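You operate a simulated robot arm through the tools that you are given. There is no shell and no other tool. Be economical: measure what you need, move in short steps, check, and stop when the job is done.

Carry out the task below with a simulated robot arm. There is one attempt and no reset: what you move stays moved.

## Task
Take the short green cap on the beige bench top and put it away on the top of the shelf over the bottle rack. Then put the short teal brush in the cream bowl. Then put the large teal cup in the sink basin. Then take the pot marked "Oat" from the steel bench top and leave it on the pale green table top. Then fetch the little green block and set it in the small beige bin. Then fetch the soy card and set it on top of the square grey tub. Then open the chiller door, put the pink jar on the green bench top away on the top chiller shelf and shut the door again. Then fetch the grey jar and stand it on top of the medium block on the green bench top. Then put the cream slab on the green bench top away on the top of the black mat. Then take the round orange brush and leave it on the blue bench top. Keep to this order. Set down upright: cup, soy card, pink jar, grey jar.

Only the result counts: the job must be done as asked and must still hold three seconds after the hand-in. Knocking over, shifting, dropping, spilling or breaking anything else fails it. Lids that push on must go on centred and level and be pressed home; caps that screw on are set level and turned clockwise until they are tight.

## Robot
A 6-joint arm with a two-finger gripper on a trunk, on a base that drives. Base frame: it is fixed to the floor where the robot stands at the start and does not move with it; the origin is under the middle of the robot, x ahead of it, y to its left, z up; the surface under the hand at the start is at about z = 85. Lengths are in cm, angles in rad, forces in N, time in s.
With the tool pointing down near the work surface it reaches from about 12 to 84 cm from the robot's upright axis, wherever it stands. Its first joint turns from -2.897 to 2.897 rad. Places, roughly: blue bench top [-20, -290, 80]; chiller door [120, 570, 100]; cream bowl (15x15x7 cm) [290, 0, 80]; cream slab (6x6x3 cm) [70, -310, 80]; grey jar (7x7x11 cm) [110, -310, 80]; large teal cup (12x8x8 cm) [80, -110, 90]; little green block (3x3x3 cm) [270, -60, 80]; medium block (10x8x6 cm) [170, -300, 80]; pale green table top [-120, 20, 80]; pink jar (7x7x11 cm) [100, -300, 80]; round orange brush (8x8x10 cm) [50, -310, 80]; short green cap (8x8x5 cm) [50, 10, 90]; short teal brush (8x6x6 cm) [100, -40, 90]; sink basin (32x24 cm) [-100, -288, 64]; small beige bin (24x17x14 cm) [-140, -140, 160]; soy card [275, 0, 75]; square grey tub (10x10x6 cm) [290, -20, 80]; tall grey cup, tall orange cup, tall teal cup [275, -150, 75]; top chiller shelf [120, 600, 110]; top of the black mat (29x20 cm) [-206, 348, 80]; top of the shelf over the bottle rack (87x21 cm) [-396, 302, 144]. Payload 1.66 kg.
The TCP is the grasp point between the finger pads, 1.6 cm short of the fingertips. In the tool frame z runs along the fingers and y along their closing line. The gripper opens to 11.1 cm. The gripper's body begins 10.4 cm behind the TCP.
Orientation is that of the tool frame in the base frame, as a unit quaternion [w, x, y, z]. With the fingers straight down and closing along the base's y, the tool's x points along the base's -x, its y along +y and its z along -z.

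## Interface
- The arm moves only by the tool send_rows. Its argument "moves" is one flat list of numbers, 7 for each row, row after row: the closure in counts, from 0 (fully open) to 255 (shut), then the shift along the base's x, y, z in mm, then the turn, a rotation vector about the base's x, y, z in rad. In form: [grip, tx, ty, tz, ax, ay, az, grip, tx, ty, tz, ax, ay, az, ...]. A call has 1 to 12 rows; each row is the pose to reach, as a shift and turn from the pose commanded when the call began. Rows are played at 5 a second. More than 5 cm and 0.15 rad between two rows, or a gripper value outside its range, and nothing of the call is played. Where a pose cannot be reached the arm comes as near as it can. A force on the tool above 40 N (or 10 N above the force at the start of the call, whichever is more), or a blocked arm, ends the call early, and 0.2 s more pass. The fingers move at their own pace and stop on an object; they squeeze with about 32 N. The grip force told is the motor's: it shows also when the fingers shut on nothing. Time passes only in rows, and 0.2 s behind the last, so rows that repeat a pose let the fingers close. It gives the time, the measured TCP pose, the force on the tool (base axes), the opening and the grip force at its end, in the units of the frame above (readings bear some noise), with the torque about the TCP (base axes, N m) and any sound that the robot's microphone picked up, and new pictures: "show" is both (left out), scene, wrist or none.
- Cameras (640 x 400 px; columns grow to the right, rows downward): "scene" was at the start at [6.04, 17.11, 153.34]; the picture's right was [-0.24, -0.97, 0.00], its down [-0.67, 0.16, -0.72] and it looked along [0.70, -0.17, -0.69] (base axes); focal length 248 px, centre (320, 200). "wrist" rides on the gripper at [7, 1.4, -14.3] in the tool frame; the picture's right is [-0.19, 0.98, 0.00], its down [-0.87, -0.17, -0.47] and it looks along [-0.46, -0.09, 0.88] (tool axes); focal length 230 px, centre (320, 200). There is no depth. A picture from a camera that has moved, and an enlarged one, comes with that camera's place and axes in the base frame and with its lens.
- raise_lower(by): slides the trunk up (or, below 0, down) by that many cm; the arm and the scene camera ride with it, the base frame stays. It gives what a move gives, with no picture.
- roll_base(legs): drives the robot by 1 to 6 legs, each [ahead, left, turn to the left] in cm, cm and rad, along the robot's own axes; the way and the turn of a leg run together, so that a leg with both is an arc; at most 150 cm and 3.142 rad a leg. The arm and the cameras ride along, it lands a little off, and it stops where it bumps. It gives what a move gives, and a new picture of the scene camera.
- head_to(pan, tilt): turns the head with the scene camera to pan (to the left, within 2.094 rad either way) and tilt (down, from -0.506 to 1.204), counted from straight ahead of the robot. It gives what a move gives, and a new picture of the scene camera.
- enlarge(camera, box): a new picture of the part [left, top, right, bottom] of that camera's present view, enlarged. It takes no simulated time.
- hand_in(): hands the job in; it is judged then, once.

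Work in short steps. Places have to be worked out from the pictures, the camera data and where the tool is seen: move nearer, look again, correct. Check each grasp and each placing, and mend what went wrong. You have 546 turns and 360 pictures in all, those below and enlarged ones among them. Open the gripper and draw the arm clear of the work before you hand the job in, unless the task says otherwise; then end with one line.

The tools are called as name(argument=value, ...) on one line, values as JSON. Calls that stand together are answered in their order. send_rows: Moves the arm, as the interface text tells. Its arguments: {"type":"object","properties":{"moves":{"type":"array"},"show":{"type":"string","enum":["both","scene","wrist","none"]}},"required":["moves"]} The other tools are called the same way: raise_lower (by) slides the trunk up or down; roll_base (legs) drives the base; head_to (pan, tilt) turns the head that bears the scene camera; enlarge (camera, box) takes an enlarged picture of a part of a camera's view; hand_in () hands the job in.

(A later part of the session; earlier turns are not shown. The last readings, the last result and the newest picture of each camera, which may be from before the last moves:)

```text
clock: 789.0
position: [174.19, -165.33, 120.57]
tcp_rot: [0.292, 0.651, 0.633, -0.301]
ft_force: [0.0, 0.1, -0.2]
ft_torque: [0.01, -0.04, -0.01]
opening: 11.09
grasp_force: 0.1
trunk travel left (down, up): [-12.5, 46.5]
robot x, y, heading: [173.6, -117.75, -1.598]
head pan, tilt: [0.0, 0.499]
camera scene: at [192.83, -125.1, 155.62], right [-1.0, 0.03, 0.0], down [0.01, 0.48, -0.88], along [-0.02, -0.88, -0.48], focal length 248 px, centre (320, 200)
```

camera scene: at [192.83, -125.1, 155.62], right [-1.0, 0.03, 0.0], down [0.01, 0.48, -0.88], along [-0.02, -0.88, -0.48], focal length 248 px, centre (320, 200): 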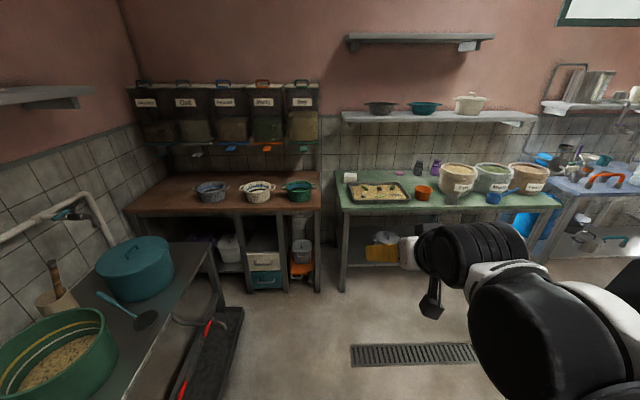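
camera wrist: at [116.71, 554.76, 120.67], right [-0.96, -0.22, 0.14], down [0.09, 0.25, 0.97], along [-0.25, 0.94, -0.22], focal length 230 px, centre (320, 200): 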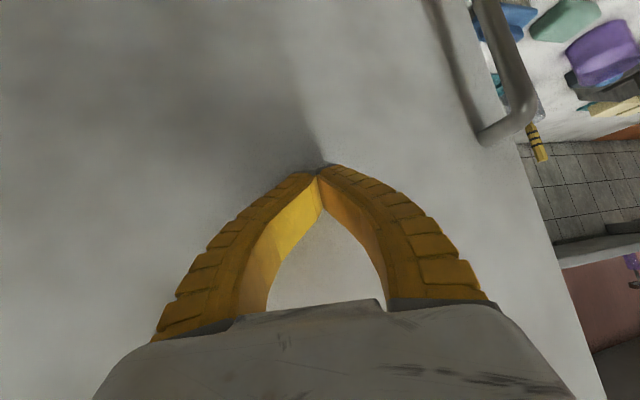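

roll_base(legs=[[106, -29, 0.02]])

send_rows(moves=[0, -10, 0, 0, 0, 0, -0.13, 0, -20, 0, 0, 0, 0, -0.26, 0, -30, 0, 0, 0, 0, -0.39, 0, -40, 0, 0, 0, 0, -0.52])

head_to(pan=0.0, tilt=0.6)

```text
clock: 794.6
position: [143.41, -269.28, 120.62]
tcp_rot: [0.293, 0.648, 0.636, -0.3]
ft_force: [0.3, 0.5, -0.6]
ft_torque: [-0.03, -0.03, 0.01]
opening: 11.07
grasp_force: 0.0
trunk travel left (down, up): [-12.5, 46.5]
robot x, y, heading: [143.06, -221.19, -1.594]
head pan, tilt: [0.0, 0.499]
camera scene: at [161.73, -228.8, 155.62], right [-1.0, 0.02, 0.0], down [0.01, 0.48, -0.88], along [-0.01, -0.88, -0.48], focal length 248 px, centre (320, 200)
```

scene: 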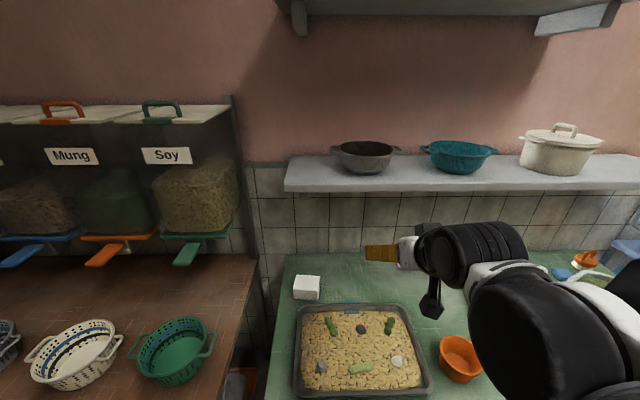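

```text
clock: 795.6
position: [139.33, -269.38, 120.61]
tcp_rot: [0.206, 0.79, 0.447, -0.366]
ft_force: [-0.3, 0.3, 0.2]
ft_torque: [0.01, 0.01, -0.01]
opening: 11.09
grasp_force: 0.0
trunk travel left (down, up): [-12.5, 46.5]
robot x, y, heading: [142.82, -221.73, -1.583]
head pan, tilt: [0.0, 0.499]
camera scene: at [161.75, -228.82, 155.61], right [-1.0, 0.02, 0.0], down [0.01, 0.48, -0.88], along [-0.01, -0.88, -0.48], focal length 248 px, centre (320, 200)
camera wrist: at [148.46, -257.06, 124.59], right [0.78, -0.61, 0.14], down [-0.25, -0.09, 0.97], along [-0.58, -0.79, -0.22], focal length 230 px, centre (320, 200)
```

scene: 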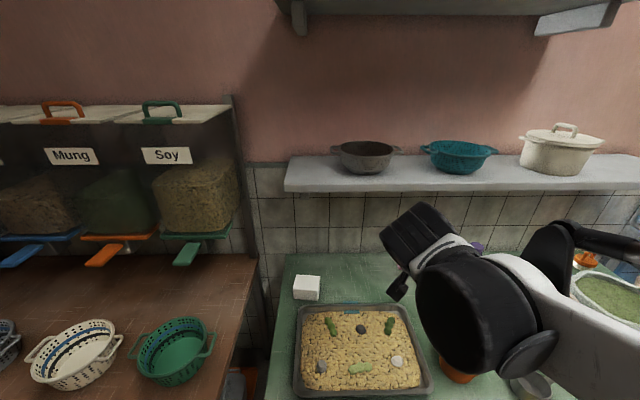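
wrist: 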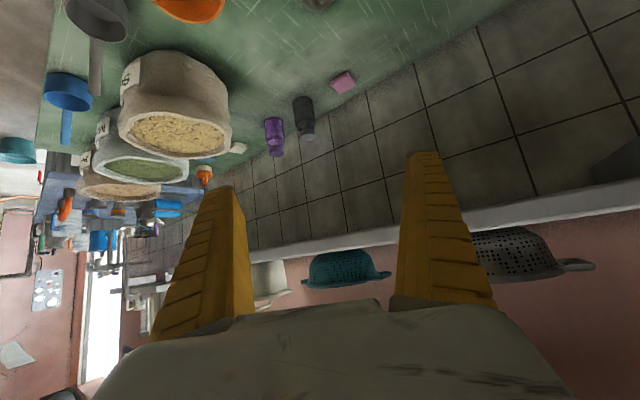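

```text
clock: 796.2
position: [139.39, -269.38, 120.59]
tcp_rot: [0.207, 0.789, 0.449, -0.365]
ft_force: [-0.1, -0.4, -0.8]
ft_torque: [0.0, 0.0, -0.02]
opening: 11.1
grasp_force: 0.1
trunk travel left (down, up): [-12.5, 46.5]
robot x, y, heading: [142.75, -221.7, -1.587]
head pan, tilt: [0.0, 0.6]
camera scene: at [161.74, -228.53, 154.71], right [-1.0, 0.02, 0.0], down [0.01, 0.56, -0.83], along [-0.01, -0.83, -0.56], focal length 248 px, centre (320, 200)
```

scene: 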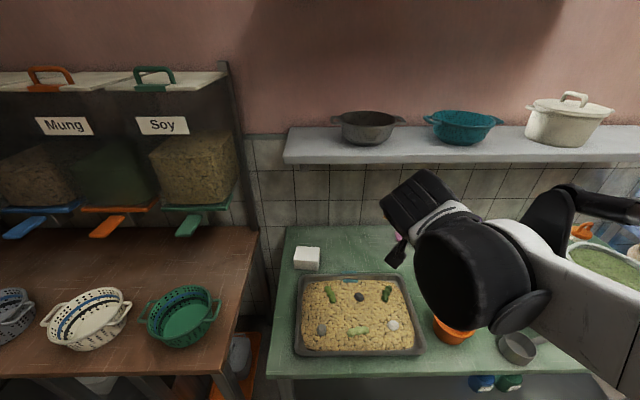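

The grey jar is at about (110.3, -306.8). I go to a pre-grasp point 16 cm back along the axis.

send_rows(moves=[40, -28, -33, -20, 0, 0, 0, 40, -56, -66, -40, 0, 0, 0, 40, -84, -98, -65, 0, 0, 0, 40, -112, -130, -90, 0, 0, 0, 40, -140, -162, -115, 0, 0, 0, 40, -166, -194, -140, 0, 0, 0, 40, -190, -224, -170, 0, 0, 0, 40, -212, -250, -205, 0, 0, 0, 40, -229, -268, -240, 0, 0, 0, 40, -229, -268, -257, 0, 0, 0])

```text
clock: 798.4
position: [116.64, -296.14, 94.72]
tcp_rot: [0.207, 0.789, 0.449, -0.365]
ft_force: [0.0, 0.3, -0.9]
ft_torque: [0.01, -0.05, -0.04]
opening: 9.43
grasp_force: 0.4
trunk travel left (down, up): [-12.5, 46.5]
robot x, y, heading: [143.12, -221.76, -1.587]
head pan, tilt: [0.0, 0.6]
camera scene: at [161.73, -228.54, 154.71], right [-1.0, 0.02, 0.0], down [0.01, 0.56, -0.83], along [-0.01, -0.82, -0.57], focal length 248 px, centre (320, 200)
camera wrist: at [125.61, -283.82, 98.71], right [0.78, -0.61, 0.14], down [-0.25, -0.09, 0.97], along [-0.58, -0.79, -0.22], focal length 230 px, centre (320, 200)
```

scene: 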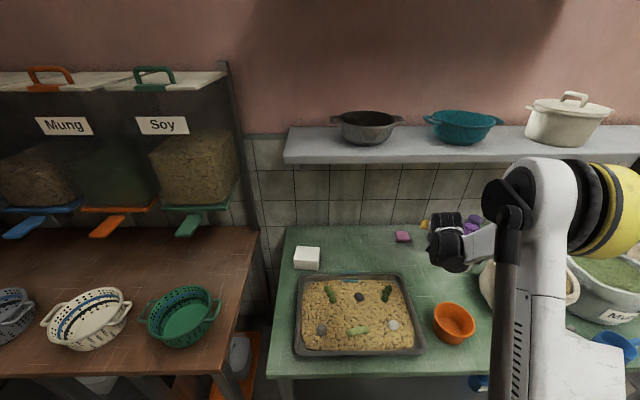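
wrist: 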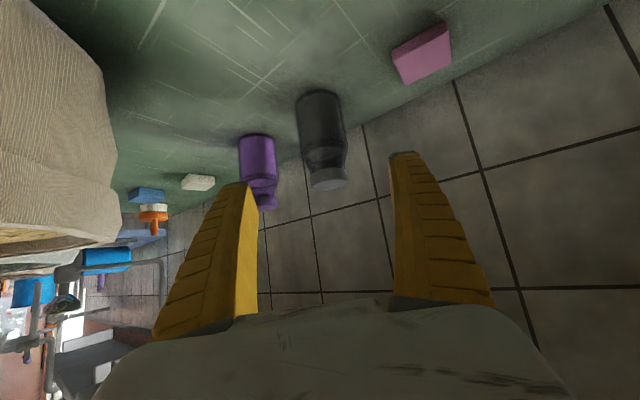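

Centred on the grey jar. I narrow the fingers a bit and slide in.

send_rows(moves=[70, -15, -25, -25, 0, 0, 0, 70, -30, -50, -50, 0, 0, 0, 70, -44, -74, -73, 0, 0, 0], show="wrist")

```text
clock: 799.2
position: [111.88, -303.51, 87.77]
tcp_rot: [0.206, 0.789, 0.448, -0.365]
ft_force: [0.4, -0.3, -0.5]
ft_torque: [0.03, 0.02, 0.0]
opening: 8.18
grasp_force: 1.2
trunk travel left (down, up): [-12.5, 46.5]
robot x, y, heading: [142.55, -221.27, -1.59]
head pan, tilt: [0.0, 0.6]
camera wrist: at [120.99, -291.22, 91.65], right [0.78, -0.61, 0.14], down [-0.25, -0.09, 0.97], along [-0.58, -0.79, -0.22], focal length 230 px, centre (320, 200)
```

wrist: 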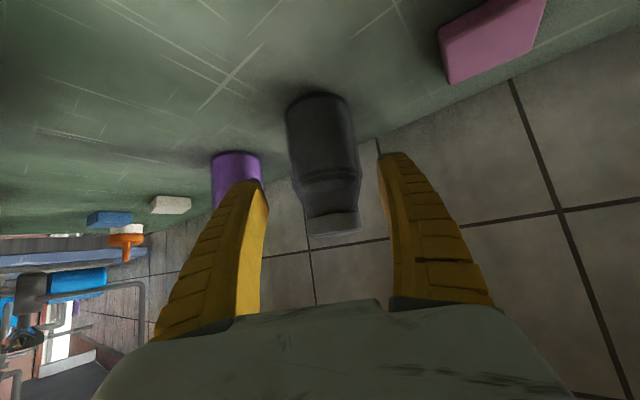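

send_rows(moves=[70, -10, -17, -18, 0, 0, 0, 70, -19, -33, -36, 0, 0, 0], show="wrist")

```text
clock: 799.8
position: [110.18, -306.88, 83.92]
tcp_rot: [0.207, 0.789, 0.448, -0.365]
ft_force: [0.4, 0.3, -0.7]
ft_torque: [-0.01, 0.0, 0.01]
opening: 8.17
grasp_force: 1.0
trunk travel left (down, up): [-12.5, 46.5]
robot x, y, heading: [143.17, -221.46, -1.592]
head pan, tilt: [0.0, 0.6]
camera wrist: at [119.25, -294.58, 87.92], right [0.78, -0.61, 0.14], down [-0.25, -0.09, 0.97], along [-0.58, -0.79, -0.22], focal length 230 px, centre (320, 200)
```

wrist: 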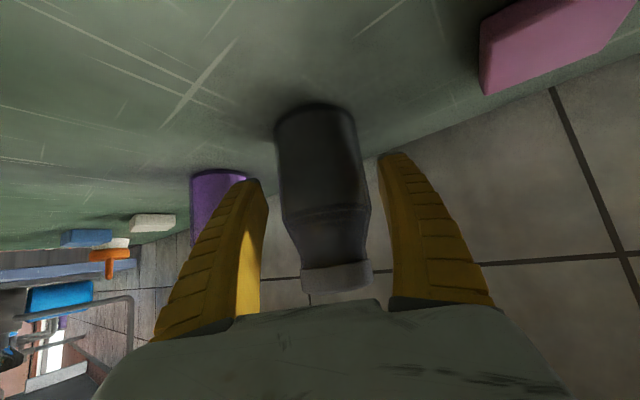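

The fingers flank the jar's body. Closing.

send_rows(moves=[255, 0, 0, 0, 0, 0, 0, 255, 0, 0, 0, 0, 0, 0, 255, 0, 0, 0, 0, 0, 0, 255, 0, 0, 20, 0, 0, 0, 255, 0, 5, 60, 0, 0, 0, 255, 0, 15, 105, 0, 0, 0], show="wrist")

```text
clock: 801.2
position: [110.01, -305.08, 94.49]
tcp_rot: [0.206, 0.79, 0.447, -0.366]
ft_force: [-0.1, -0.4, -3.2]
ft_torque: [0.03, -0.02, -0.01]
opening: 5.55
grasp_force: 32.5
trunk travel left (down, up): [-12.5, 46.5]
robot x, y, heading: [142.92, -221.33, -1.589]
head pan, tilt: [0.0, 0.6]
camera wrist: at [119.14, -292.72, 98.49], right [0.78, -0.61, 0.14], down [-0.25, -0.09, 0.97], along [-0.58, -0.79, -0.22], focal length 230 px, centre (320, 200)
```

wrist: 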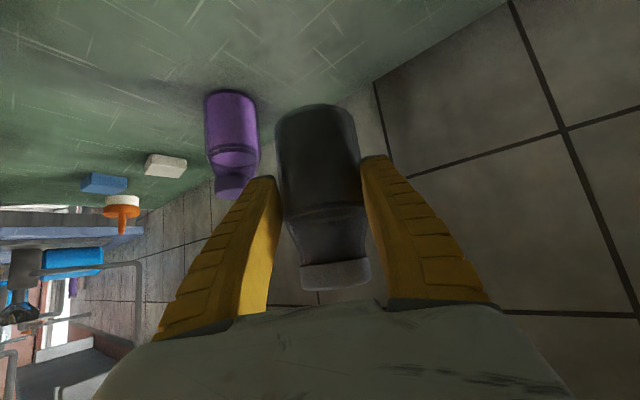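

Grey jar is held. I lift it out and examine the medium block.

send_rows(moves=[255, 20, 30, 20, 0, 0, 0, 255, 40, 65, 45, 0, 0, 0, 255, 65, 100, 70, 0, 0, 0, 255, 95, 130, 95, 0, 0, 0, 255, 130, 155, 115, 0, 0, 0, 255, 165, 180, 130, 0, 0, 0, 255, 200, 205, 140, 0, 0, 0], show="scene")

enlarge(camera="scene", box=[260, 220, 360, 290])

```text
clock: 802.8
position: [130.34, -284.81, 108.51]
tcp_rot: [0.206, 0.789, 0.448, -0.366]
ft_force: [-0.1, 0.1, -2.6]
ft_torque: [0.04, -0.03, 0.03]
opening: 5.54
grasp_force: 32.4
trunk travel left (down, up): [-12.5, 46.5]
robot x, y, heading: [143.03, -221.77, -1.59]
head pan, tilt: [0.0, 0.6]
camera scene: at [161.77, -228.48, 154.71], right [-1.0, 0.02, 0.0], down [0.01, 0.56, -0.83], along [-0.01, -0.83, -0.56], focal length 248 px, centre (320, 200)
```

scene: 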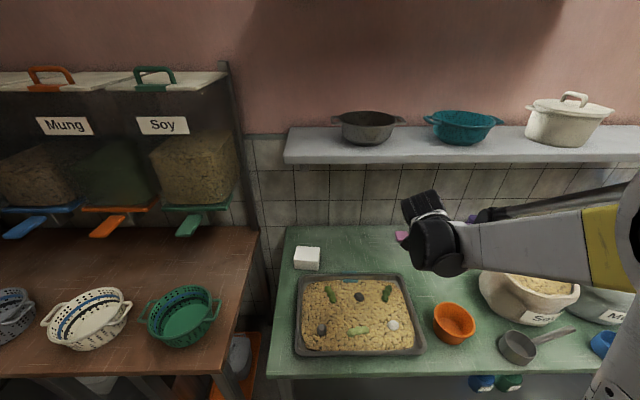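

```text
5.71 times, centred on (310, 255) of scene
camera zoom: at [161.77, -228.48, 154.71], right [-1.0, 0.02, 0.0], down [0.01, 0.56, -0.83], along [-0.01, -0.83, -0.56], focal length 1415 px, centre (377, -114)
```

zoom: 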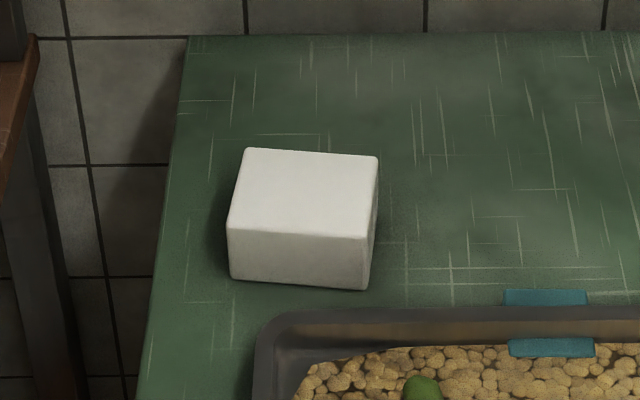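

Block top centre ≈ (166, -295, 86). I yaw the hand straight ahead again and carry the jar above the block.

send_rows(moves=[255, 20, 10, 15, 0, 0, 0.13, 255, 40, 20, 15, 0, 0, 0.26, 255, 65, 20, 15, 0, 0, 0.39, 255, 95, 20, 15, 0, 0, 0.52, 255, 140, 10, 10, 0, 0, 0.52, 255, 185, 0, 0, 0, 0, 0.52, 255, 230, -10, -10, 0, 0, 0.52, 255, 275, -25, -20, 0, 0, 0.52, 255, 315, -50, -30, 0, 0, 0.52, 255, 352, -80, -40, 0, 0, 0.52, 255, 357, -102, -75, 0, 0, 0.52])

```text
clock: 805.2
position: [166.14, -295.15, 100.92]
tcp_rot: [0.294, 0.648, 0.636, -0.3]
ft_force: [0.7, 0.4, -2.5]
ft_torque: [0.07, -0.01, -0.02]
opening: 5.46
grasp_force: 32.1
trunk travel left (down, up): [-12.5, 46.5]
robot x, y, heading: [142.82, -221.45, -1.586]
head pan, tilt: [0.0, 0.6]
camera scene: at [161.78, -228.63, 154.69], right [-1.0, 0.02, 0.0], down [0.01, 0.57, -0.82], along [-0.01, -0.82, -0.57], focal length 248 px, centre (320, 200)
camera wrist: at [167.63, -280.01, 104.9], right [0.98, -0.14, 0.14], down [-0.17, -0.2, 0.97], along [-0.11, -0.97, -0.22], focal length 230 px, centre (320, 200)
```

scene: 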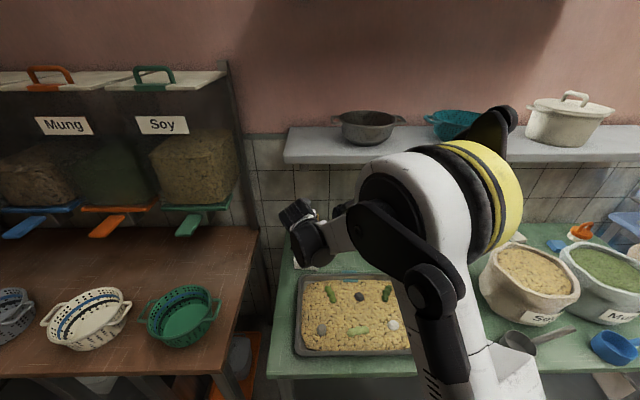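
wrist: 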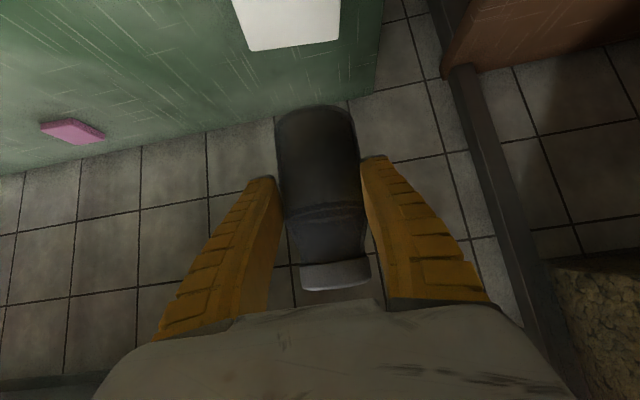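

The block's back edge is at y ≈ -298, x 161–170, so its centre is about (165.4, -294.2). I correct and lower.

send_rows(moves=[255, -7, 9, -30, 0, 0, 0, 255, -7, 9, -65, 0, 0, 0, 255, -7, 9, -90, 0, 0, 0, 255, -7, 9, -98, 0, 0, 0])

```text
clock: 806.2
position: [165.21, -294.14, 91.16]
tcp_rot: [0.294, 0.648, 0.635, -0.301]
ft_force: [0.9, 0.7, -2.5]
ft_torque: [0.06, 0.0, -0.02]
opening: 5.44
grasp_force: 32.1
trunk travel left (down, up): [-12.5, 46.5]
robot x, y, heading: [142.83, -221.88, -1.587]
head pan, tilt: [0.0, 0.6]
camera scene: at [161.75, -228.56, 154.71], right [-1.0, 0.02, 0.0], down [0.01, 0.57, -0.82], along [-0.01, -0.82, -0.57], focal length 248 px, centre (320, 200)
camera wrist: at [166.9, -279.01, 95.22], right [0.98, -0.14, 0.14], down [-0.17, -0.2, 0.97], along [-0.11, -0.97, -0.22], focal length 230 px, centre (320, 200)
```

scene: 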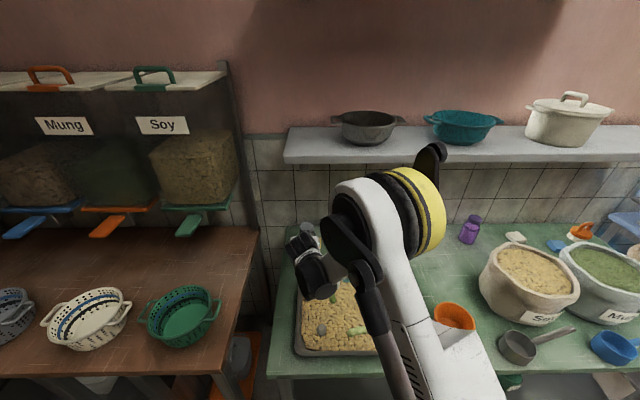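
wrist: 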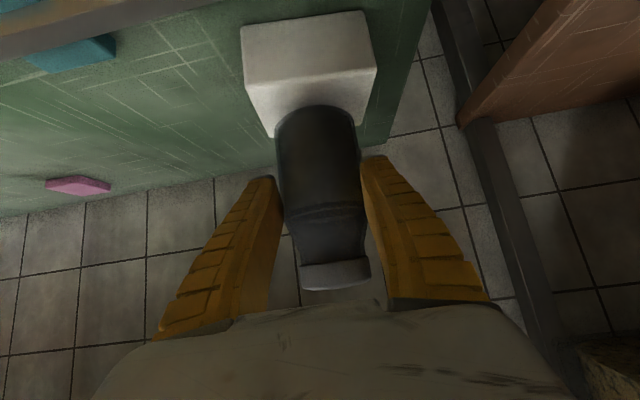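

Aligned with the block top. I lower the last centimetre to contact.

send_rows(moves=[255, 0, 0, -5, 0, 0, 0, 255, 0, 0, -9, 0, 0, 0, 255, 0, 0, -12, 0, 0, 0], show="none")

send_rows(moves=[255, 0, 0, -3, 0, 0, 0, 255, 0, 0, -6, 0, 0, 0], show="wrist")

```text
clock: 807.0
position: [165.29, -294.16, 89.97]
tcp_rot: [0.294, 0.648, 0.636, -0.3]
ft_force: [-0.3, 0.6, -2.9]
ft_torque: [0.04, -0.02, -0.02]
opening: 5.44
grasp_force: 32.6
trunk travel left (down, up): [-12.5, 46.5]
robot x, y, heading: [142.97, -221.28, -1.587]
head pan, tilt: [0.0, 0.6]
```

```text
clock: 807.6
position: [165.3, -294.18, 89.52]
tcp_rot: [0.294, 0.647, 0.636, -0.301]
ft_force: [0.9, 1.7, 8.2]
ft_torque: [-0.11, -0.03, 0.06]
opening: 4.83
grasp_force: 31.8
trunk travel left (down, up): [-12.5, 46.5]
robot x, y, heading: [142.75, -221.25, -1.594]
head pan, tilt: [0.0, 0.6]
camera wrist: at [166.86, -278.86, 93.45], right [0.98, -0.14, 0.14], down [-0.17, -0.2, 0.97], along [-0.11, -0.97, -0.22], focal length 230 px, centre (320, 200)
```

wrist: 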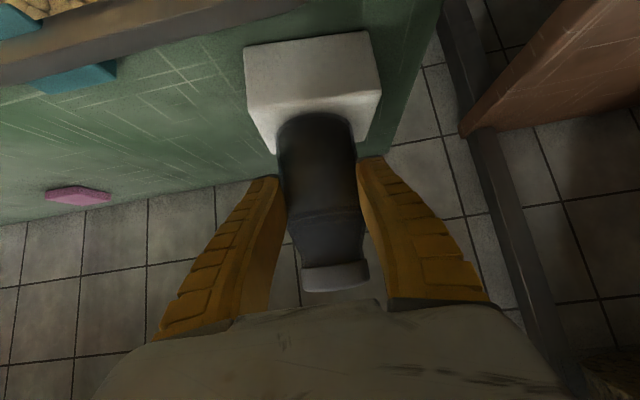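

Contact made. I open the fingers.

send_rows(moves=[130, 0, 0, 0, 0, 0, 0, 90, 0, 0, 0, 0, 0, 0, 50, 0, 0, 0, 0, 0, 0], show="wrist")

```text
clock: 808.4
position: [165.12, -294.12, 89.38]
tcp_rot: [0.294, 0.647, 0.636, -0.3]
ft_force: [0.2, -1.4, 0.7]
ft_torque: [0.0, -0.02, 0.01]
opening: 9.02
grasp_force: 1.1
trunk travel left (down, up): [-12.5, 46.5]
robot x, y, heading: [142.64, -221.29, -1.586]
head pan, tilt: [0.0, 0.6]
camera wrist: at [166.87, -278.94, 93.4], right [0.98, -0.14, 0.14], down [-0.17, -0.2, 0.97], along [-0.11, -0.97, -0.22], focal length 230 px, centre (320, 200)
```

wrist: 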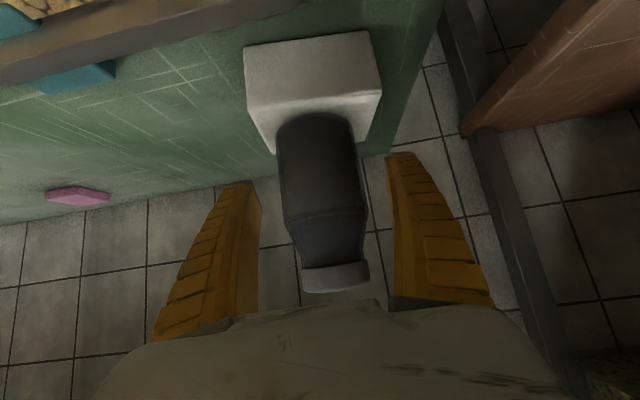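

The jar stands on the block. I withdraw along the tool axis and check.

send_rows(moves=[50, 0, 15, 13, 0, 0, 0, 30, 0, 38, 32, 0, 0, 0, 0, 0, 70, 60, 0, 0, 0, 0, 0, 105, 90, 0, 0, 0, 0, 0, 140, 120, 0, 0, 0, 0, -20, 175, 145, 0, 0, 0, 0, -50, 205, 165, 0, 0, 0, 0, -85, 230, 185, 0, 0, 0])

enlarge(camera="scene", box=[260, 190, 420, 290])

```text
clock: 810.2
position: [156.52, -271.26, 107.81]
tcp_rot: [0.295, 0.647, 0.636, -0.3]
ft_force: [-0.5, -0.5, 0.7]
ft_torque: [0.02, 0.02, -0.03]
opening: 11.12
grasp_force: 0.0
trunk travel left (down, up): [-12.5, 46.5]
robot x, y, heading: [142.99, -221.52, -1.592]
head pan, tilt: [0.0, 0.6]
camera scene: at [161.68, -228.42, 154.72], right [-1.0, 0.02, 0.0], down [0.01, 0.56, -0.83], along [-0.01, -0.83, -0.56], focal length 248 px, centre (320, 200)
camera wrist: at [158.09, -255.98, 111.77], right [0.98, -0.14, 0.14], down [-0.17, -0.2, 0.97], along [-0.11, -0.97, -0.22], focal length 230 px, centre (320, 200)
```

scene: 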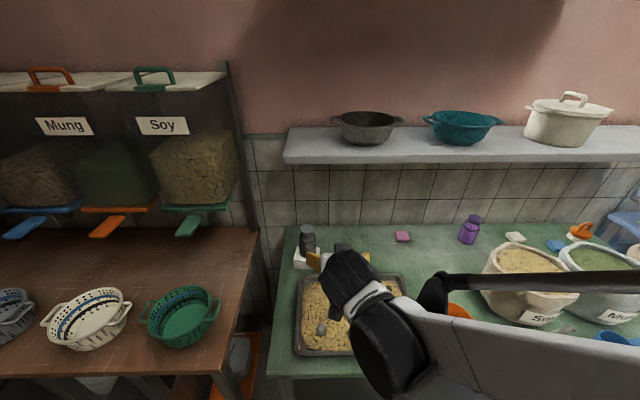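
wrist: 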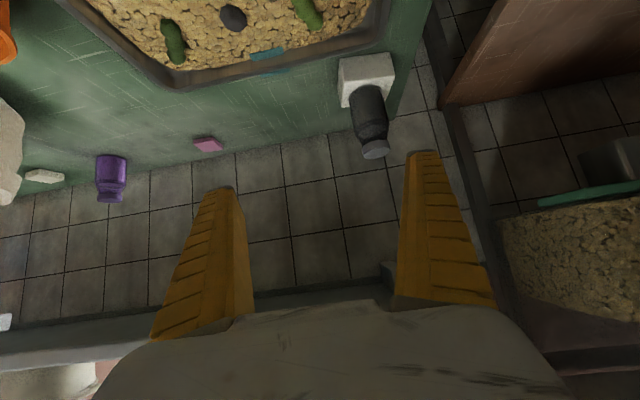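

```text
4.00 times, centred on (340, 240) of scene
camera zoom: at [161.68, -228.42, 154.72], right [-1.0, 0.02, 0.0], down [0.01, 0.56, -0.83], along [-0.01, -0.83, -0.56], focal length 990 px, centre (240, 40)
```

zoom: 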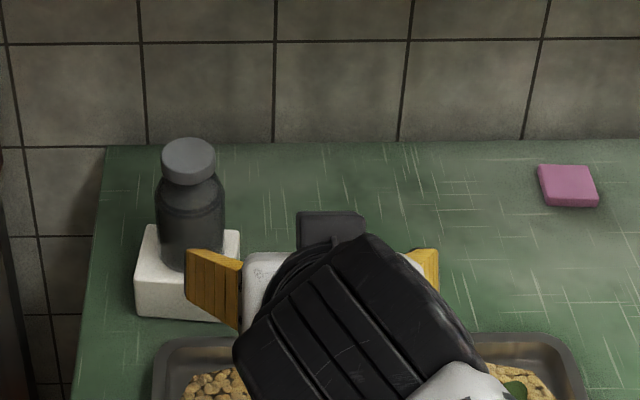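

Grey jar stands upright on the block. Next the cream slab at about (77, -306), behind the Mung sack. I shift the base to x ≈ 82 and steepen the tool to 25° off vertical.

send_rows(moves=[0, 0, 20, 30, 0.145, 0, 0, 0, 0, 40, 60, 0.29, 0, 0, 0, 0, 50, 90, 0.436, 0, 0, 0, 0, 60, 130, 0.436, 0, 0], show="none")

roll_base(legs=[[0, -62, 0.02]])

send_rows(moves=[0, 0, 0, 0, 0, 0, 0], show="wrist")

```text
clock: 811.2
position: [156.4, -264.89, 121.03]
tcp_rot: [0.146, 0.696, 0.686, -0.155]
ft_force: [0.5, 0.1, 0.6]
ft_torque: [-0.03, -0.03, -0.02]
opening: 11.07
grasp_force: 0.1
trunk travel left (down, up): [-12.5, 46.5]
robot x, y, heading: [142.85, -221.2, -1.591]
head pan, tilt: [0.0, 0.6]
```

```text
clock: 814.8
position: [93.58, -264.39, 120.9]
tcp_rot: [0.148, 0.69, 0.692, -0.154]
ft_force: [-0.4, 0.9, 0.2]
ft_torque: [0.01, 0.01, -0.03]
opening: 11.08
grasp_force: 0.0
trunk travel left (down, up): [-12.5, 46.5]
robot x, y, heading: [79.38, -221.02, -1.57]
head pan, tilt: [0.0, 0.6]
camera scene: at [98.16, -227.65, 154.71], right [-1.0, 0.0, 0.0], down [0.0, 0.56, -0.83], along [0.0, -0.83, -0.56], focal length 248 px, centre (320, 200)
```

scene: 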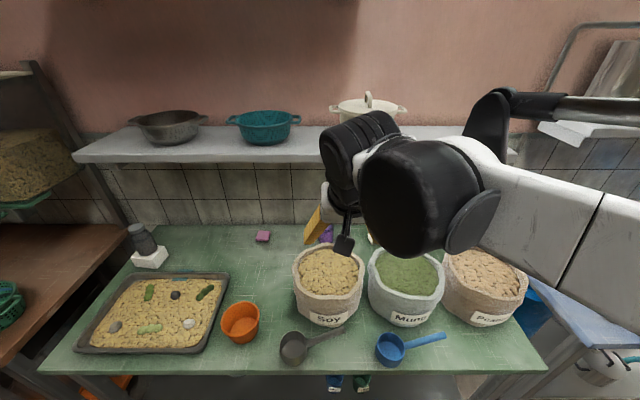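

```text
clock: 815.2
position: [93.44, -264.25, 120.88]
tcp_rot: [0.148, 0.69, 0.691, -0.155]
ft_force: [-0.1, -0.4, 0.5]
ft_torque: [-0.01, 0.01, -0.02]
opening: 11.08
grasp_force: 0.1
trunk travel left (down, up): [-12.5, 46.5]
robot x, y, heading: [79.09, -220.79, -1.573]
head pan, tilt: [0.0, 0.6]
camera wrist: at [94.93, -252.13, 131.0], right [0.98, -0.17, 0.07], down [-0.16, -0.59, 0.79], along [-0.09, -0.79, -0.61], focal length 230 px, centre (320, 200)
```

wrist: 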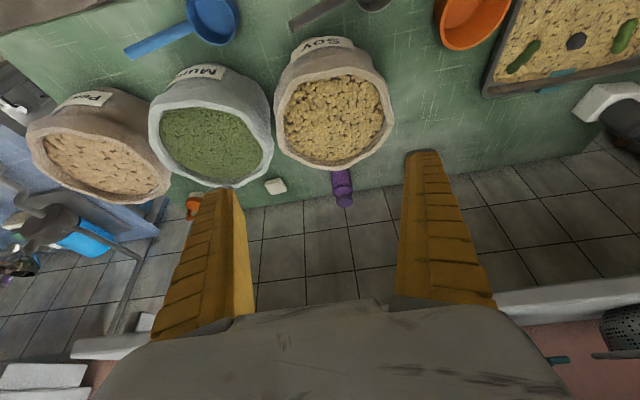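

Slab at about (75.5, -304). I move to a pre-grasp point above and behind it.

send_rows(moves=[60, -40, -15, 0, 0, 0, 0, 60, -80, -35, 0, 0, 0, 0, 60, -115, -65, 0, 0, 0, 0, 60, -145, -100, -5, 0, 0, 0, 60, -165, -140, -15, 0, 0, 0, 60, -178, -180, -30, 0, 0, 0, 60, -178, -220, -55, 0, 0, 0, 60, -178, -255, -85, 0, 0, 0, 60, -178, -285, -120, 0, 0, 0, 60, -178, -310, -160, 0, 0, 0])

```text
clock: 817.4
position: [75.55, -295.24, 104.86]
tcp_rot: [0.148, 0.69, 0.691, -0.154]
ft_force: [0.4, -0.5, 0.0]
ft_torque: [0.03, 0.0, 0.02]
opening: 8.62
grasp_force: 0.8
trunk travel left (down, up): [-12.5, 46.5]
robot x, y, heading: [79.51, -220.74, -1.568]
head pan, tilt: [0.0, 0.6]
camera scene: at [98.19, -227.73, 154.7], right [-1.0, 0.0, 0.0], down [0.0, 0.57, -0.82], along [0.0, -0.82, -0.57], focal length 248 px, centre (320, 200)
camera wrist: at [77.08, -283.11, 115.0], right [0.98, -0.17, 0.07], down [-0.16, -0.59, 0.79], along [-0.09, -0.79, -0.61], focal length 230 px, centre (320, 200)
```

scene: 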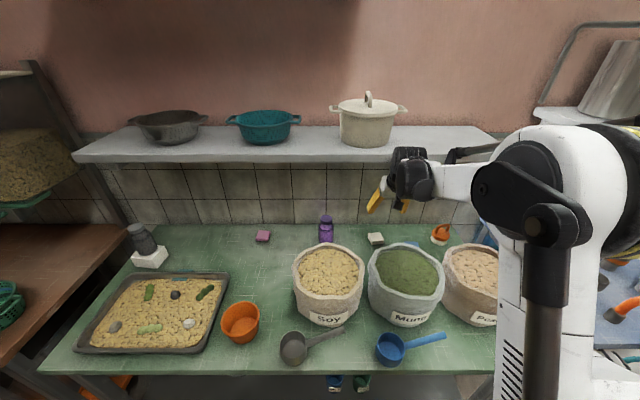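
wrist: 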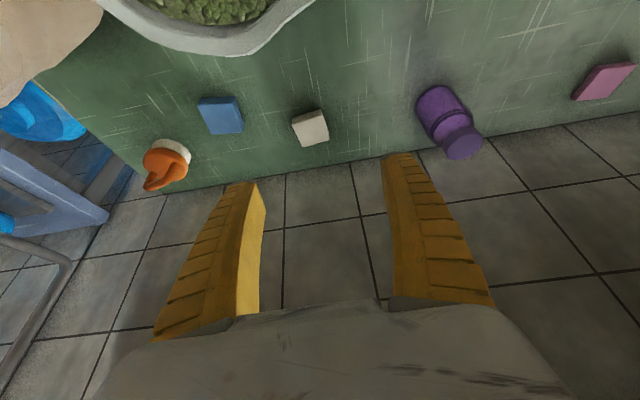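

Slab centre (74.2, -305.4), yaw about +8°. I slide down along the axis with that yaw.

send_rows(moves=[60, -6, -18, -40, 0, 0, 0.06, 60, -13, -37, -80, 0, 0, 0.12, 60, -13, -55, -120, 0, 0, 0.12, 60, -13, -72, -155, 0, 0, 0.12], show="wrist")

```text
clock: 818.4
position: [74.33, -302.54, 89.45]
tcp_rot: [0.158, 0.647, 0.732, -0.145]
ft_force: [0.4, 0.6, 0.4]
ft_torque: [-0.01, -0.03, -0.02]
opening: 8.62
grasp_force: 1.2
trunk travel left (down, up): [-12.5, 46.5]
robot x, y, heading: [79.12, -220.82, -1.569]
head pan, tilt: [0.0, 0.6]
camera wrist: at [74.3, -290.31, 99.64], right [1.0, -0.05, 0.07], down [-0.09, -0.6, 0.79], along [0.0, -0.79, -0.61], focal length 230 px, centre (320, 200)
```

wrist: 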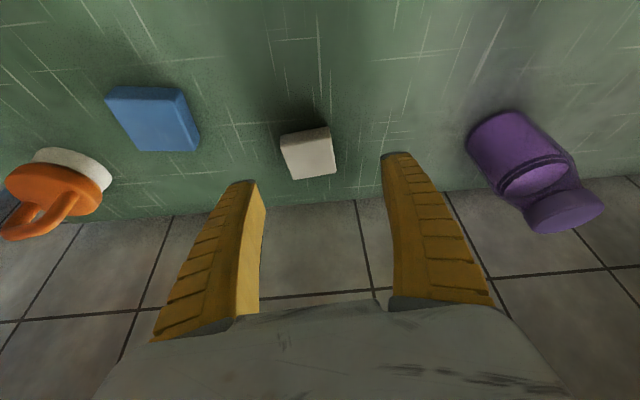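

send_rows(moves=[60, -6, -12, -40, 0, 0, 0, 60, -6, -23, -73, 0, 0, 0, 255, -6, -23, -73, 0, 0, 0, 255, -6, -23, -73, 0, 0, 0, 255, -6, -23, -73, 0, 0, 0], show="wrist")

```text
clock: 819.6
position: [73.92, -304.71, 82.24]
tcp_rot: [0.157, 0.647, 0.732, -0.146]
ft_force: [0.1, 0.4, 1.2]
ft_torque: [0.04, 0.01, -0.03]
opening: 0.02
grasp_force: 29.1
trunk travel left (down, up): [-12.5, 46.5]
robot x, y, heading: [79.03, -220.73, -1.569]
head pan, tilt: [0.0, 0.6]
camera wrist: at [73.88, -292.52, 92.25], right [1.0, -0.05, 0.07], down [-0.09, -0.6, 0.79], along [0.0, -0.79, -0.61], focal length 230 px, centre (320, 200)
```

wrist: 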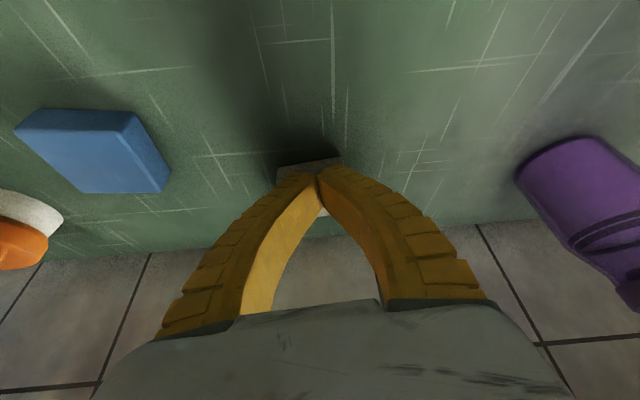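

The fingers closed just above the slab, so the bench is lower than I assumed (about z 77.5). I open, and go 2.6 cm lower.

send_rows(moves=[255, 0, 4, 20, 0, 0, 0, 60, 0, 8, 35, 0, 0, 0, 60, 0, 8, 35, 0, 0, 0], show="wrist")

```text
clock: 820.4
position: [73.76, -303.93, 85.68]
tcp_rot: [0.157, 0.648, 0.731, -0.145]
ft_force: [0.1, -0.1, 0.5]
ft_torque: [0.0, -0.02, -0.03]
opening: 8.61
grasp_force: 0.9
trunk travel left (down, up): [-12.5, 46.5]
robot x, y, heading: [79.2, -220.89, -1.573]
head pan, tilt: [0.0, 0.6]
camera wrist: at [73.78, -291.72, 95.82], right [1.0, -0.05, 0.07], down [-0.09, -0.6, 0.79], along [0.0, -0.79, -0.61], focal length 230 px, centre (320, 200)
```

wrist: 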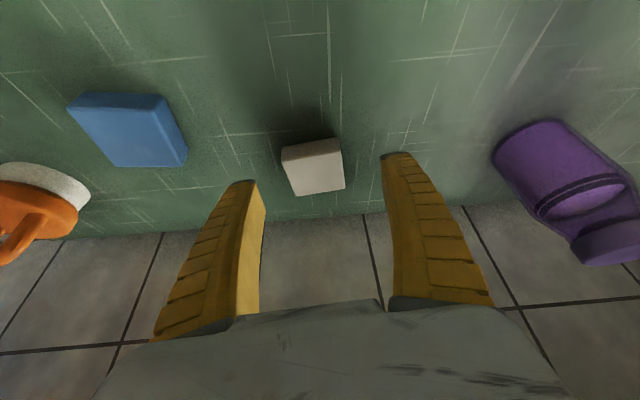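

The slab's top is really at about z 79.3, y ≈ -307.5. I go there.

send_rows(moves=[60, -2, -17, -35, 0, 0, 0, 60, -2, -33, -62, 0, 0, 0, 60, -2, -34, -70, 0, 0, 0], show="wrist")

```text
clock: 821.2
position: [74.1, -307.3, 79.88]
tcp_rot: [0.161, 0.646, 0.732, -0.148]
ft_force: [12.3, 8.5, 47.3]
ft_torque: [0.36, -0.56, 0.09]
opening: 5.24
grasp_force: 34.3
trunk travel left (down, up): [-12.5, 46.5]
robot x, y, heading: [79.09, -220.89, -1.568]
head pan, tilt: [0.0, 0.6]
stopped in row 3: the force on the tool passed its limit at 52 N (the readings are from after the stop); the commanded pose is now the measured one
camera wrist: at [73.97, -294.85, 89.74], right [1.0, -0.05, 0.07], down [-0.09, -0.6, 0.8], along [0.0, -0.8, -0.6], focal length 230 px, centre (320, 200)
```

wrist: 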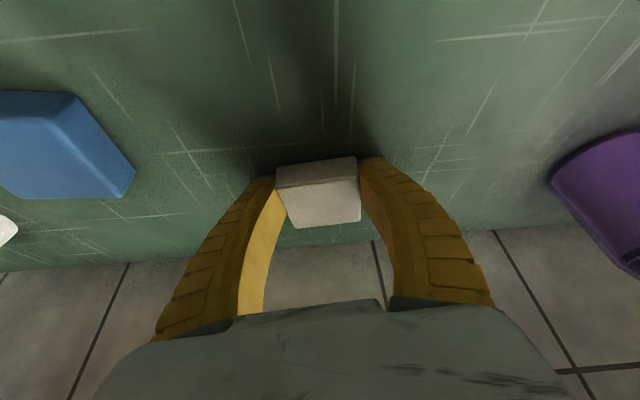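

The tips touched the bench with the slab between the fingers. I ease up a little and close.

send_rows(moves=[60, 0, 1, 5, 0, 0, 0, 255, 0, 1, 5, 0, 0, 0, 255, 0, 1, 5, 0, 0, 0, 255, 0, 1, 5, 0, 0, 0], show="wrist")

```text
clock: 822.2
position: [73.57, -307.23, 79.83]
tcp_rot: [0.159, 0.647, 0.731, -0.147]
ft_force: [9.0, 3.8, 22.4]
ft_torque: [0.06, -0.42, 0.05]
opening: 5.32
grasp_force: 32.5
trunk travel left (down, up): [-12.5, 46.5]
robot x, y, heading: [79.01, -220.69, -1.574]
head pan, tilt: [0.0, 0.6]
camera wrist: at [73.62, -294.92, 89.81], right [1.0, -0.05, 0.07], down [-0.09, -0.6, 0.8], along [0.0, -0.8, -0.6], focal length 230 px, centre (320, 200)
```

wrist: 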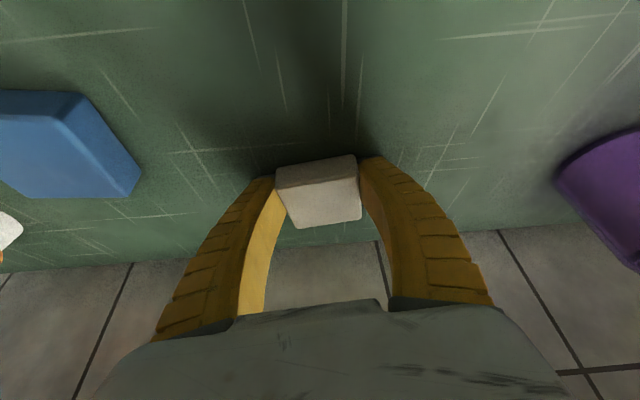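

Slab gripped. I lift it out along the axis.

send_rows(moves=[255, 0, 8, 18, 0, 0, 0, 255, 0, 26, 56, 0, 0, 0, 255, 0, 45, 100, 0, 0, 0, 255, 0, 63, 140, 0, 0, 0, 255, 0, 82, 182, 0, 0, 0, 255, 0, 105, 225, 0, 0, 0, 255, 0, 130, 265, 0, 0, 0, 255, 0, 165, 300, 0, 0, 0, 255, 0, 205, 325, 0, 0, 0, 255, 0, 250, 345, 0, 0, 0, 255, 0, 298, 350, 0, 0, 0, 255, 0, 340, 360, 0, 0, 0])

```text
clock: 824.8
position: [73.57, -273.18, 115.57]
tcp_rot: [0.158, 0.648, 0.731, -0.146]
ft_force: [0.2, 0.1, 0.0]
ft_torque: [-0.02, -0.01, 0.02]
opening: 5.26
grasp_force: 31.9
trunk travel left (down, up): [-12.5, 46.5]
robot x, y, heading: [79.34, -220.6, -1.573]
head pan, tilt: [0.0, 0.6]
camera scene: at [98.2, -227.55, 154.71], right [-1.0, 0.0, 0.0], down [0.0, 0.56, -0.83], along [0.0, -0.83, -0.56], focal length 248 px, centre (320, 200)
camera wrist: at [73.59, -260.92, 125.58], right [1.0, -0.05, 0.07], down [-0.09, -0.6, 0.79], along [0.0, -0.8, -0.6], focal length 230 px, centre (320, 200)
```

scene: 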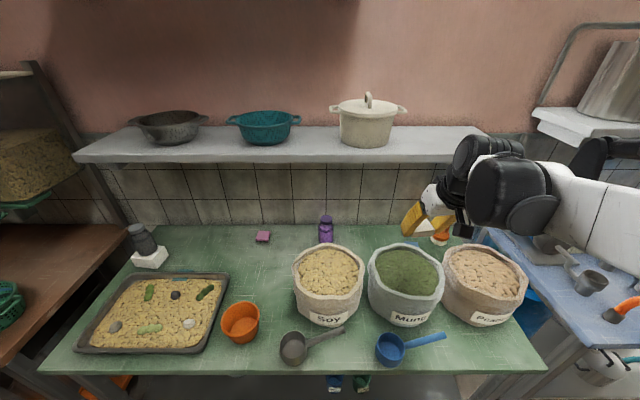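
wrist: 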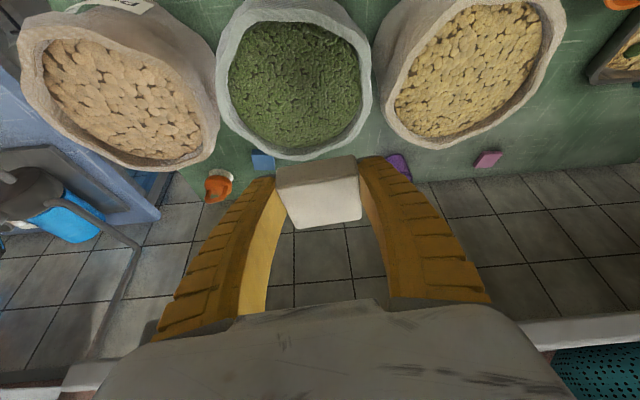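

Slab in hand. I drive west and then north past the beige bench and the floor pot, towards the bench with the black mat.

roll_base(legs=[[-12, -90, 0], [0, 0, 3.14]])

head_to(pan=0.0, tilt=0.6)

```text
clock: 837.1
position: [-8.3, -155.9, 115.48]
tcp_rot: [-0.142, 0.749, -0.626, -0.163]
ft_force: [1.3, 0.2, -0.6]
ft_torque: [-0.01, 0.01, -0.01]
opening: 5.25
grasp_force: 31.6
trunk travel left (down, up): [-12.5, 46.5]
robot x, y, heading: [-10.43, -208.64, 1.633]
head pan, tilt: [0.0, 0.6]
camera scene: at [-30.0, -202.77, 154.71], right [1.0, 0.06, 0.0], down [0.03, -0.56, -0.83], along [-0.05, 0.82, -0.56], focal length 248 px, centre (320, 200)
```

scene: 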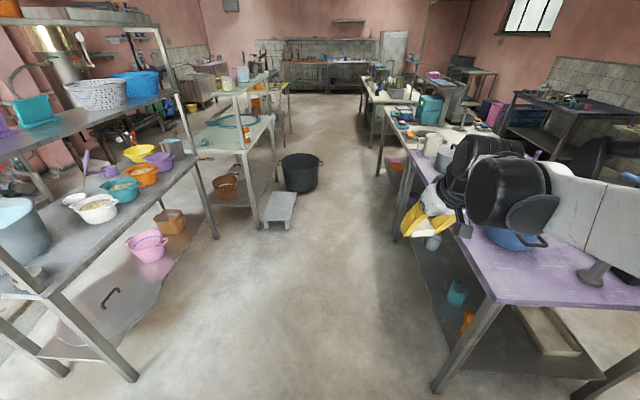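

```text
clock: 837.7
position: [-8.28, -155.86, 115.54]
tcp_rot: [-0.141, 0.75, -0.625, -0.163]
ft_force: [0.9, 0.3, -0.8]
ft_torque: [-0.03, 0.02, -0.05]
opening: 5.27
grasp_force: 31.8
trunk travel left (down, up): [-12.5, 46.5]
robot x, y, heading: [-10.87, -208.36, 1.628]
head pan, tilt: [0.0, 0.6]
camera scene: at [-30.0, -202.77, 154.71], right [1.0, 0.06, 0.0], down [0.03, -0.56, -0.83], along [-0.05, 0.82, -0.56], focal length 248 px, centre (320, 200)
```

scene: 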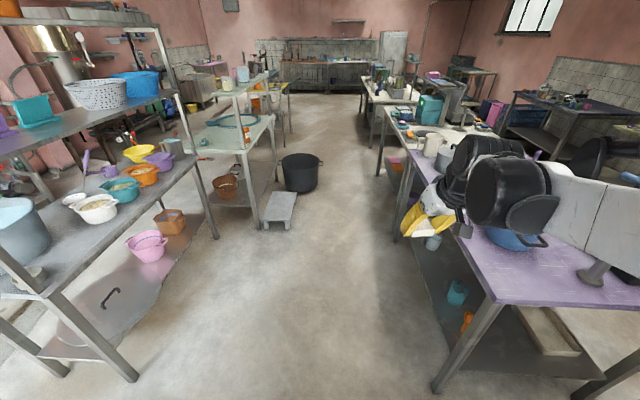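

roll_base(legs=[[0, 0, -0.06], [130, 0, 0]])

```text
clock: 844.8
position: [-6.84, -23.14, 115.49]
tcp_rot: [-0.144, 0.736, -0.642, -0.16]
ft_force: [-0.5, 0.0, -0.7]
ft_torque: [-0.03, 0.0, 0.0]
opening: 5.27
grasp_force: 32.2
trunk travel left (down, up): [-12.5, 46.5]
robot x, y, heading: [-11.62, -75.71, 1.586]
head pan, tilt: [0.0, 0.6]
camera scene: at [-30.64, -69.0, 154.71], right [1.0, 0.01, 0.0], down [0.01, -0.57, -0.82], along [-0.01, 0.82, -0.57], focal length 248 px, centre (320, 200)
```

scene: 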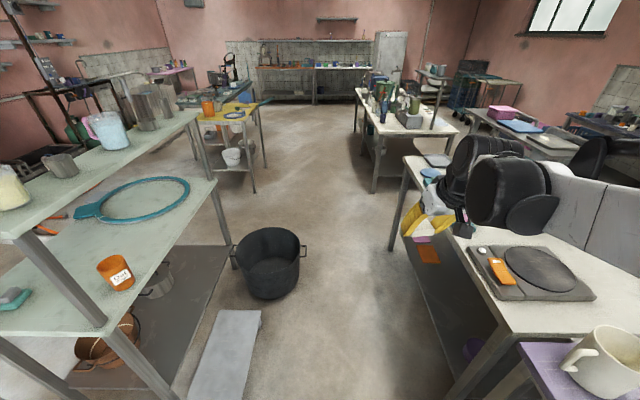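

roll_base(legs=[[145, 0, -0.01], [55, 0, 0], [120, 35, 0], [95, 0, 0]])

head_to(pan=1.2, tilt=0.6)

```text
clock: 865.2
position: [-54.77, 391.31, 115.57]
tcp_rot: [-0.142, 0.749, -0.627, -0.163]
ft_force: [0.4, 0.4, -1.0]
ft_torque: [-0.02, 0.01, -0.02]
opening: 5.25
grasp_force: 31.8
trunk travel left (down, up): [-12.5, 46.5]
robot x, y, heading: [-57.38, 338.52, 1.624]
head pan, tilt: [0.0, 0.6]
camera scene: at [-76.67, 344.49, 154.71], right [1.0, 0.06, 0.0], down [0.03, -0.56, -0.82], along [-0.05, 0.82, -0.57], focal length 248 px, centre (320, 200)
```

scene: 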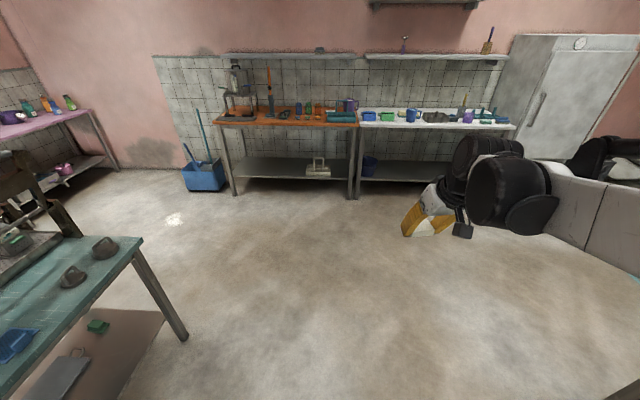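

```text
clock: 866.6
position: [-54.72, 391.21, 115.63]
tcp_rot: [-0.142, 0.748, -0.627, -0.162]
ft_force: [0.6, -0.2, -0.9]
ft_torque: [0.0, 0.0, 0.0]
opening: 5.25
grasp_force: 32.1
trunk travel left (down, up): [-12.5, 46.5]
robot x, y, heading: [-57.68, 338.78, 1.633]
head pan, tilt: [1.201, 0.6]
camera scene: at [-84.58, 338.38, 154.71], right [0.31, 0.95, 0.0], down [0.54, -0.18, -0.83], along [-0.78, 0.26, -0.56], focal length 248 px, centre (320, 200)
```

scene: 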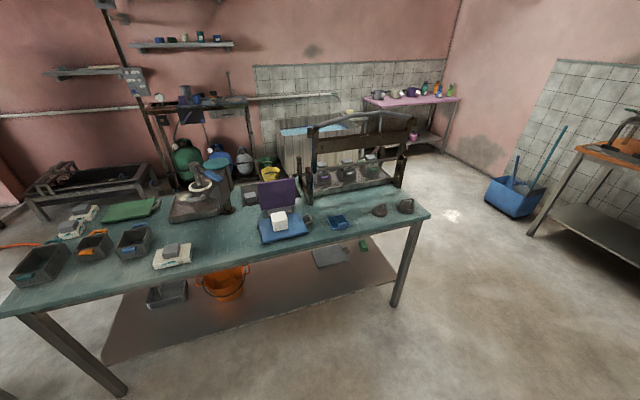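

enlarge(camera="scene", box=[150, 90, 450, 290])

```text
2.00 times, centred on (300, 190) of scene
camera zoom: at [-84.58, 338.38, 154.71], right [0.31, 0.95, 0.0], down [0.54, -0.18, -0.83], along [-0.78, 0.26, -0.56], focal length 495 px, centre (360, 220)
```

zoom: 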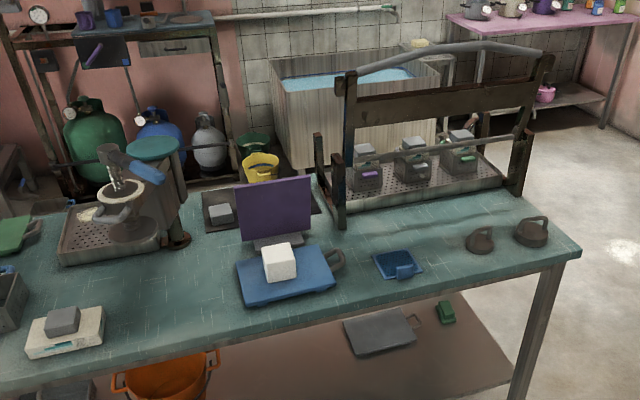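

The black mat lies at the bench's back (west) edge behind a purple screen, with a grey block at its left. I drive round the bench's north end to its west side.

roll_base(legs=[[133, 30, 0], [8, 145, 0], [-45, 50, 0], [0, 0, -1.63]])

head_to(pan=0.0, tilt=0.7)

```text
clock: 887.6
position: [-237.8, 421.37, 115.48]
tcp_rot: [0.216, -0.05, 0.975, 0.007]
ft_force: [0.6, -1.4, -0.7]
ft_torque: [0.01, 0.02, -0.03]
opening: 5.28
grasp_force: 32.0
trunk travel left (down, up): [-12.5, 46.5]
robot x, y, heading: [-290.19, 427.83, -0.016]
head pan, tilt: [1.201, 0.6]
camera scene: at [-288.37, 455.15, 154.71], right [0.93, -0.38, 0.0], down [-0.21, -0.52, -0.83], along [0.31, 0.76, -0.56], focal length 248 px, centre (320, 200)
```

scene: 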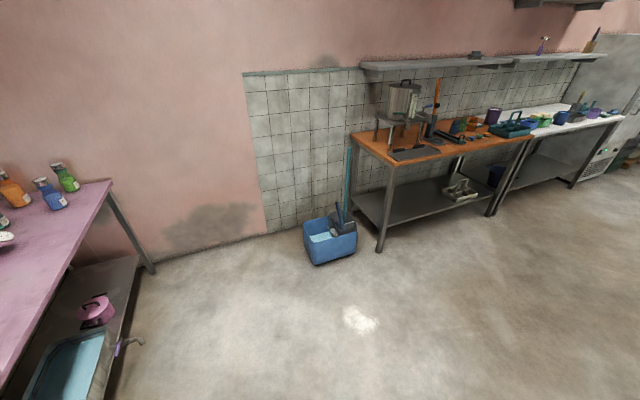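

```text
clock: 889.0
position: [-237.78, 421.28, 115.42]
tcp_rot: [0.215, -0.05, 0.975, 0.006]
ft_force: [1.0, 0.1, -0.2]
ft_torque: [-0.01, -0.02, -0.02]
opening: 5.29
grasp_force: 32.6
trunk travel left (down, up): [-12.5, 46.5]
robot x, y, heading: [-290.05, 427.86, -0.016]
head pan, tilt: [0.0, 0.7]
camera scene: at [-283.23, 446.82, 153.85], right [-0.02, -1.0, 0.0], down [-0.64, 0.01, -0.76], along [0.76, -0.01, -0.64], focal length 248 px, centre (320, 200)
```

scene: 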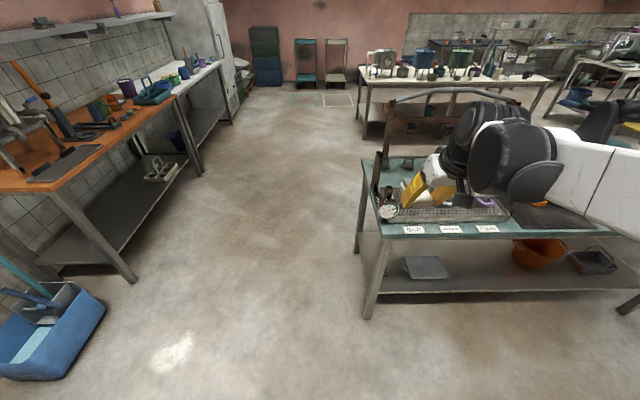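

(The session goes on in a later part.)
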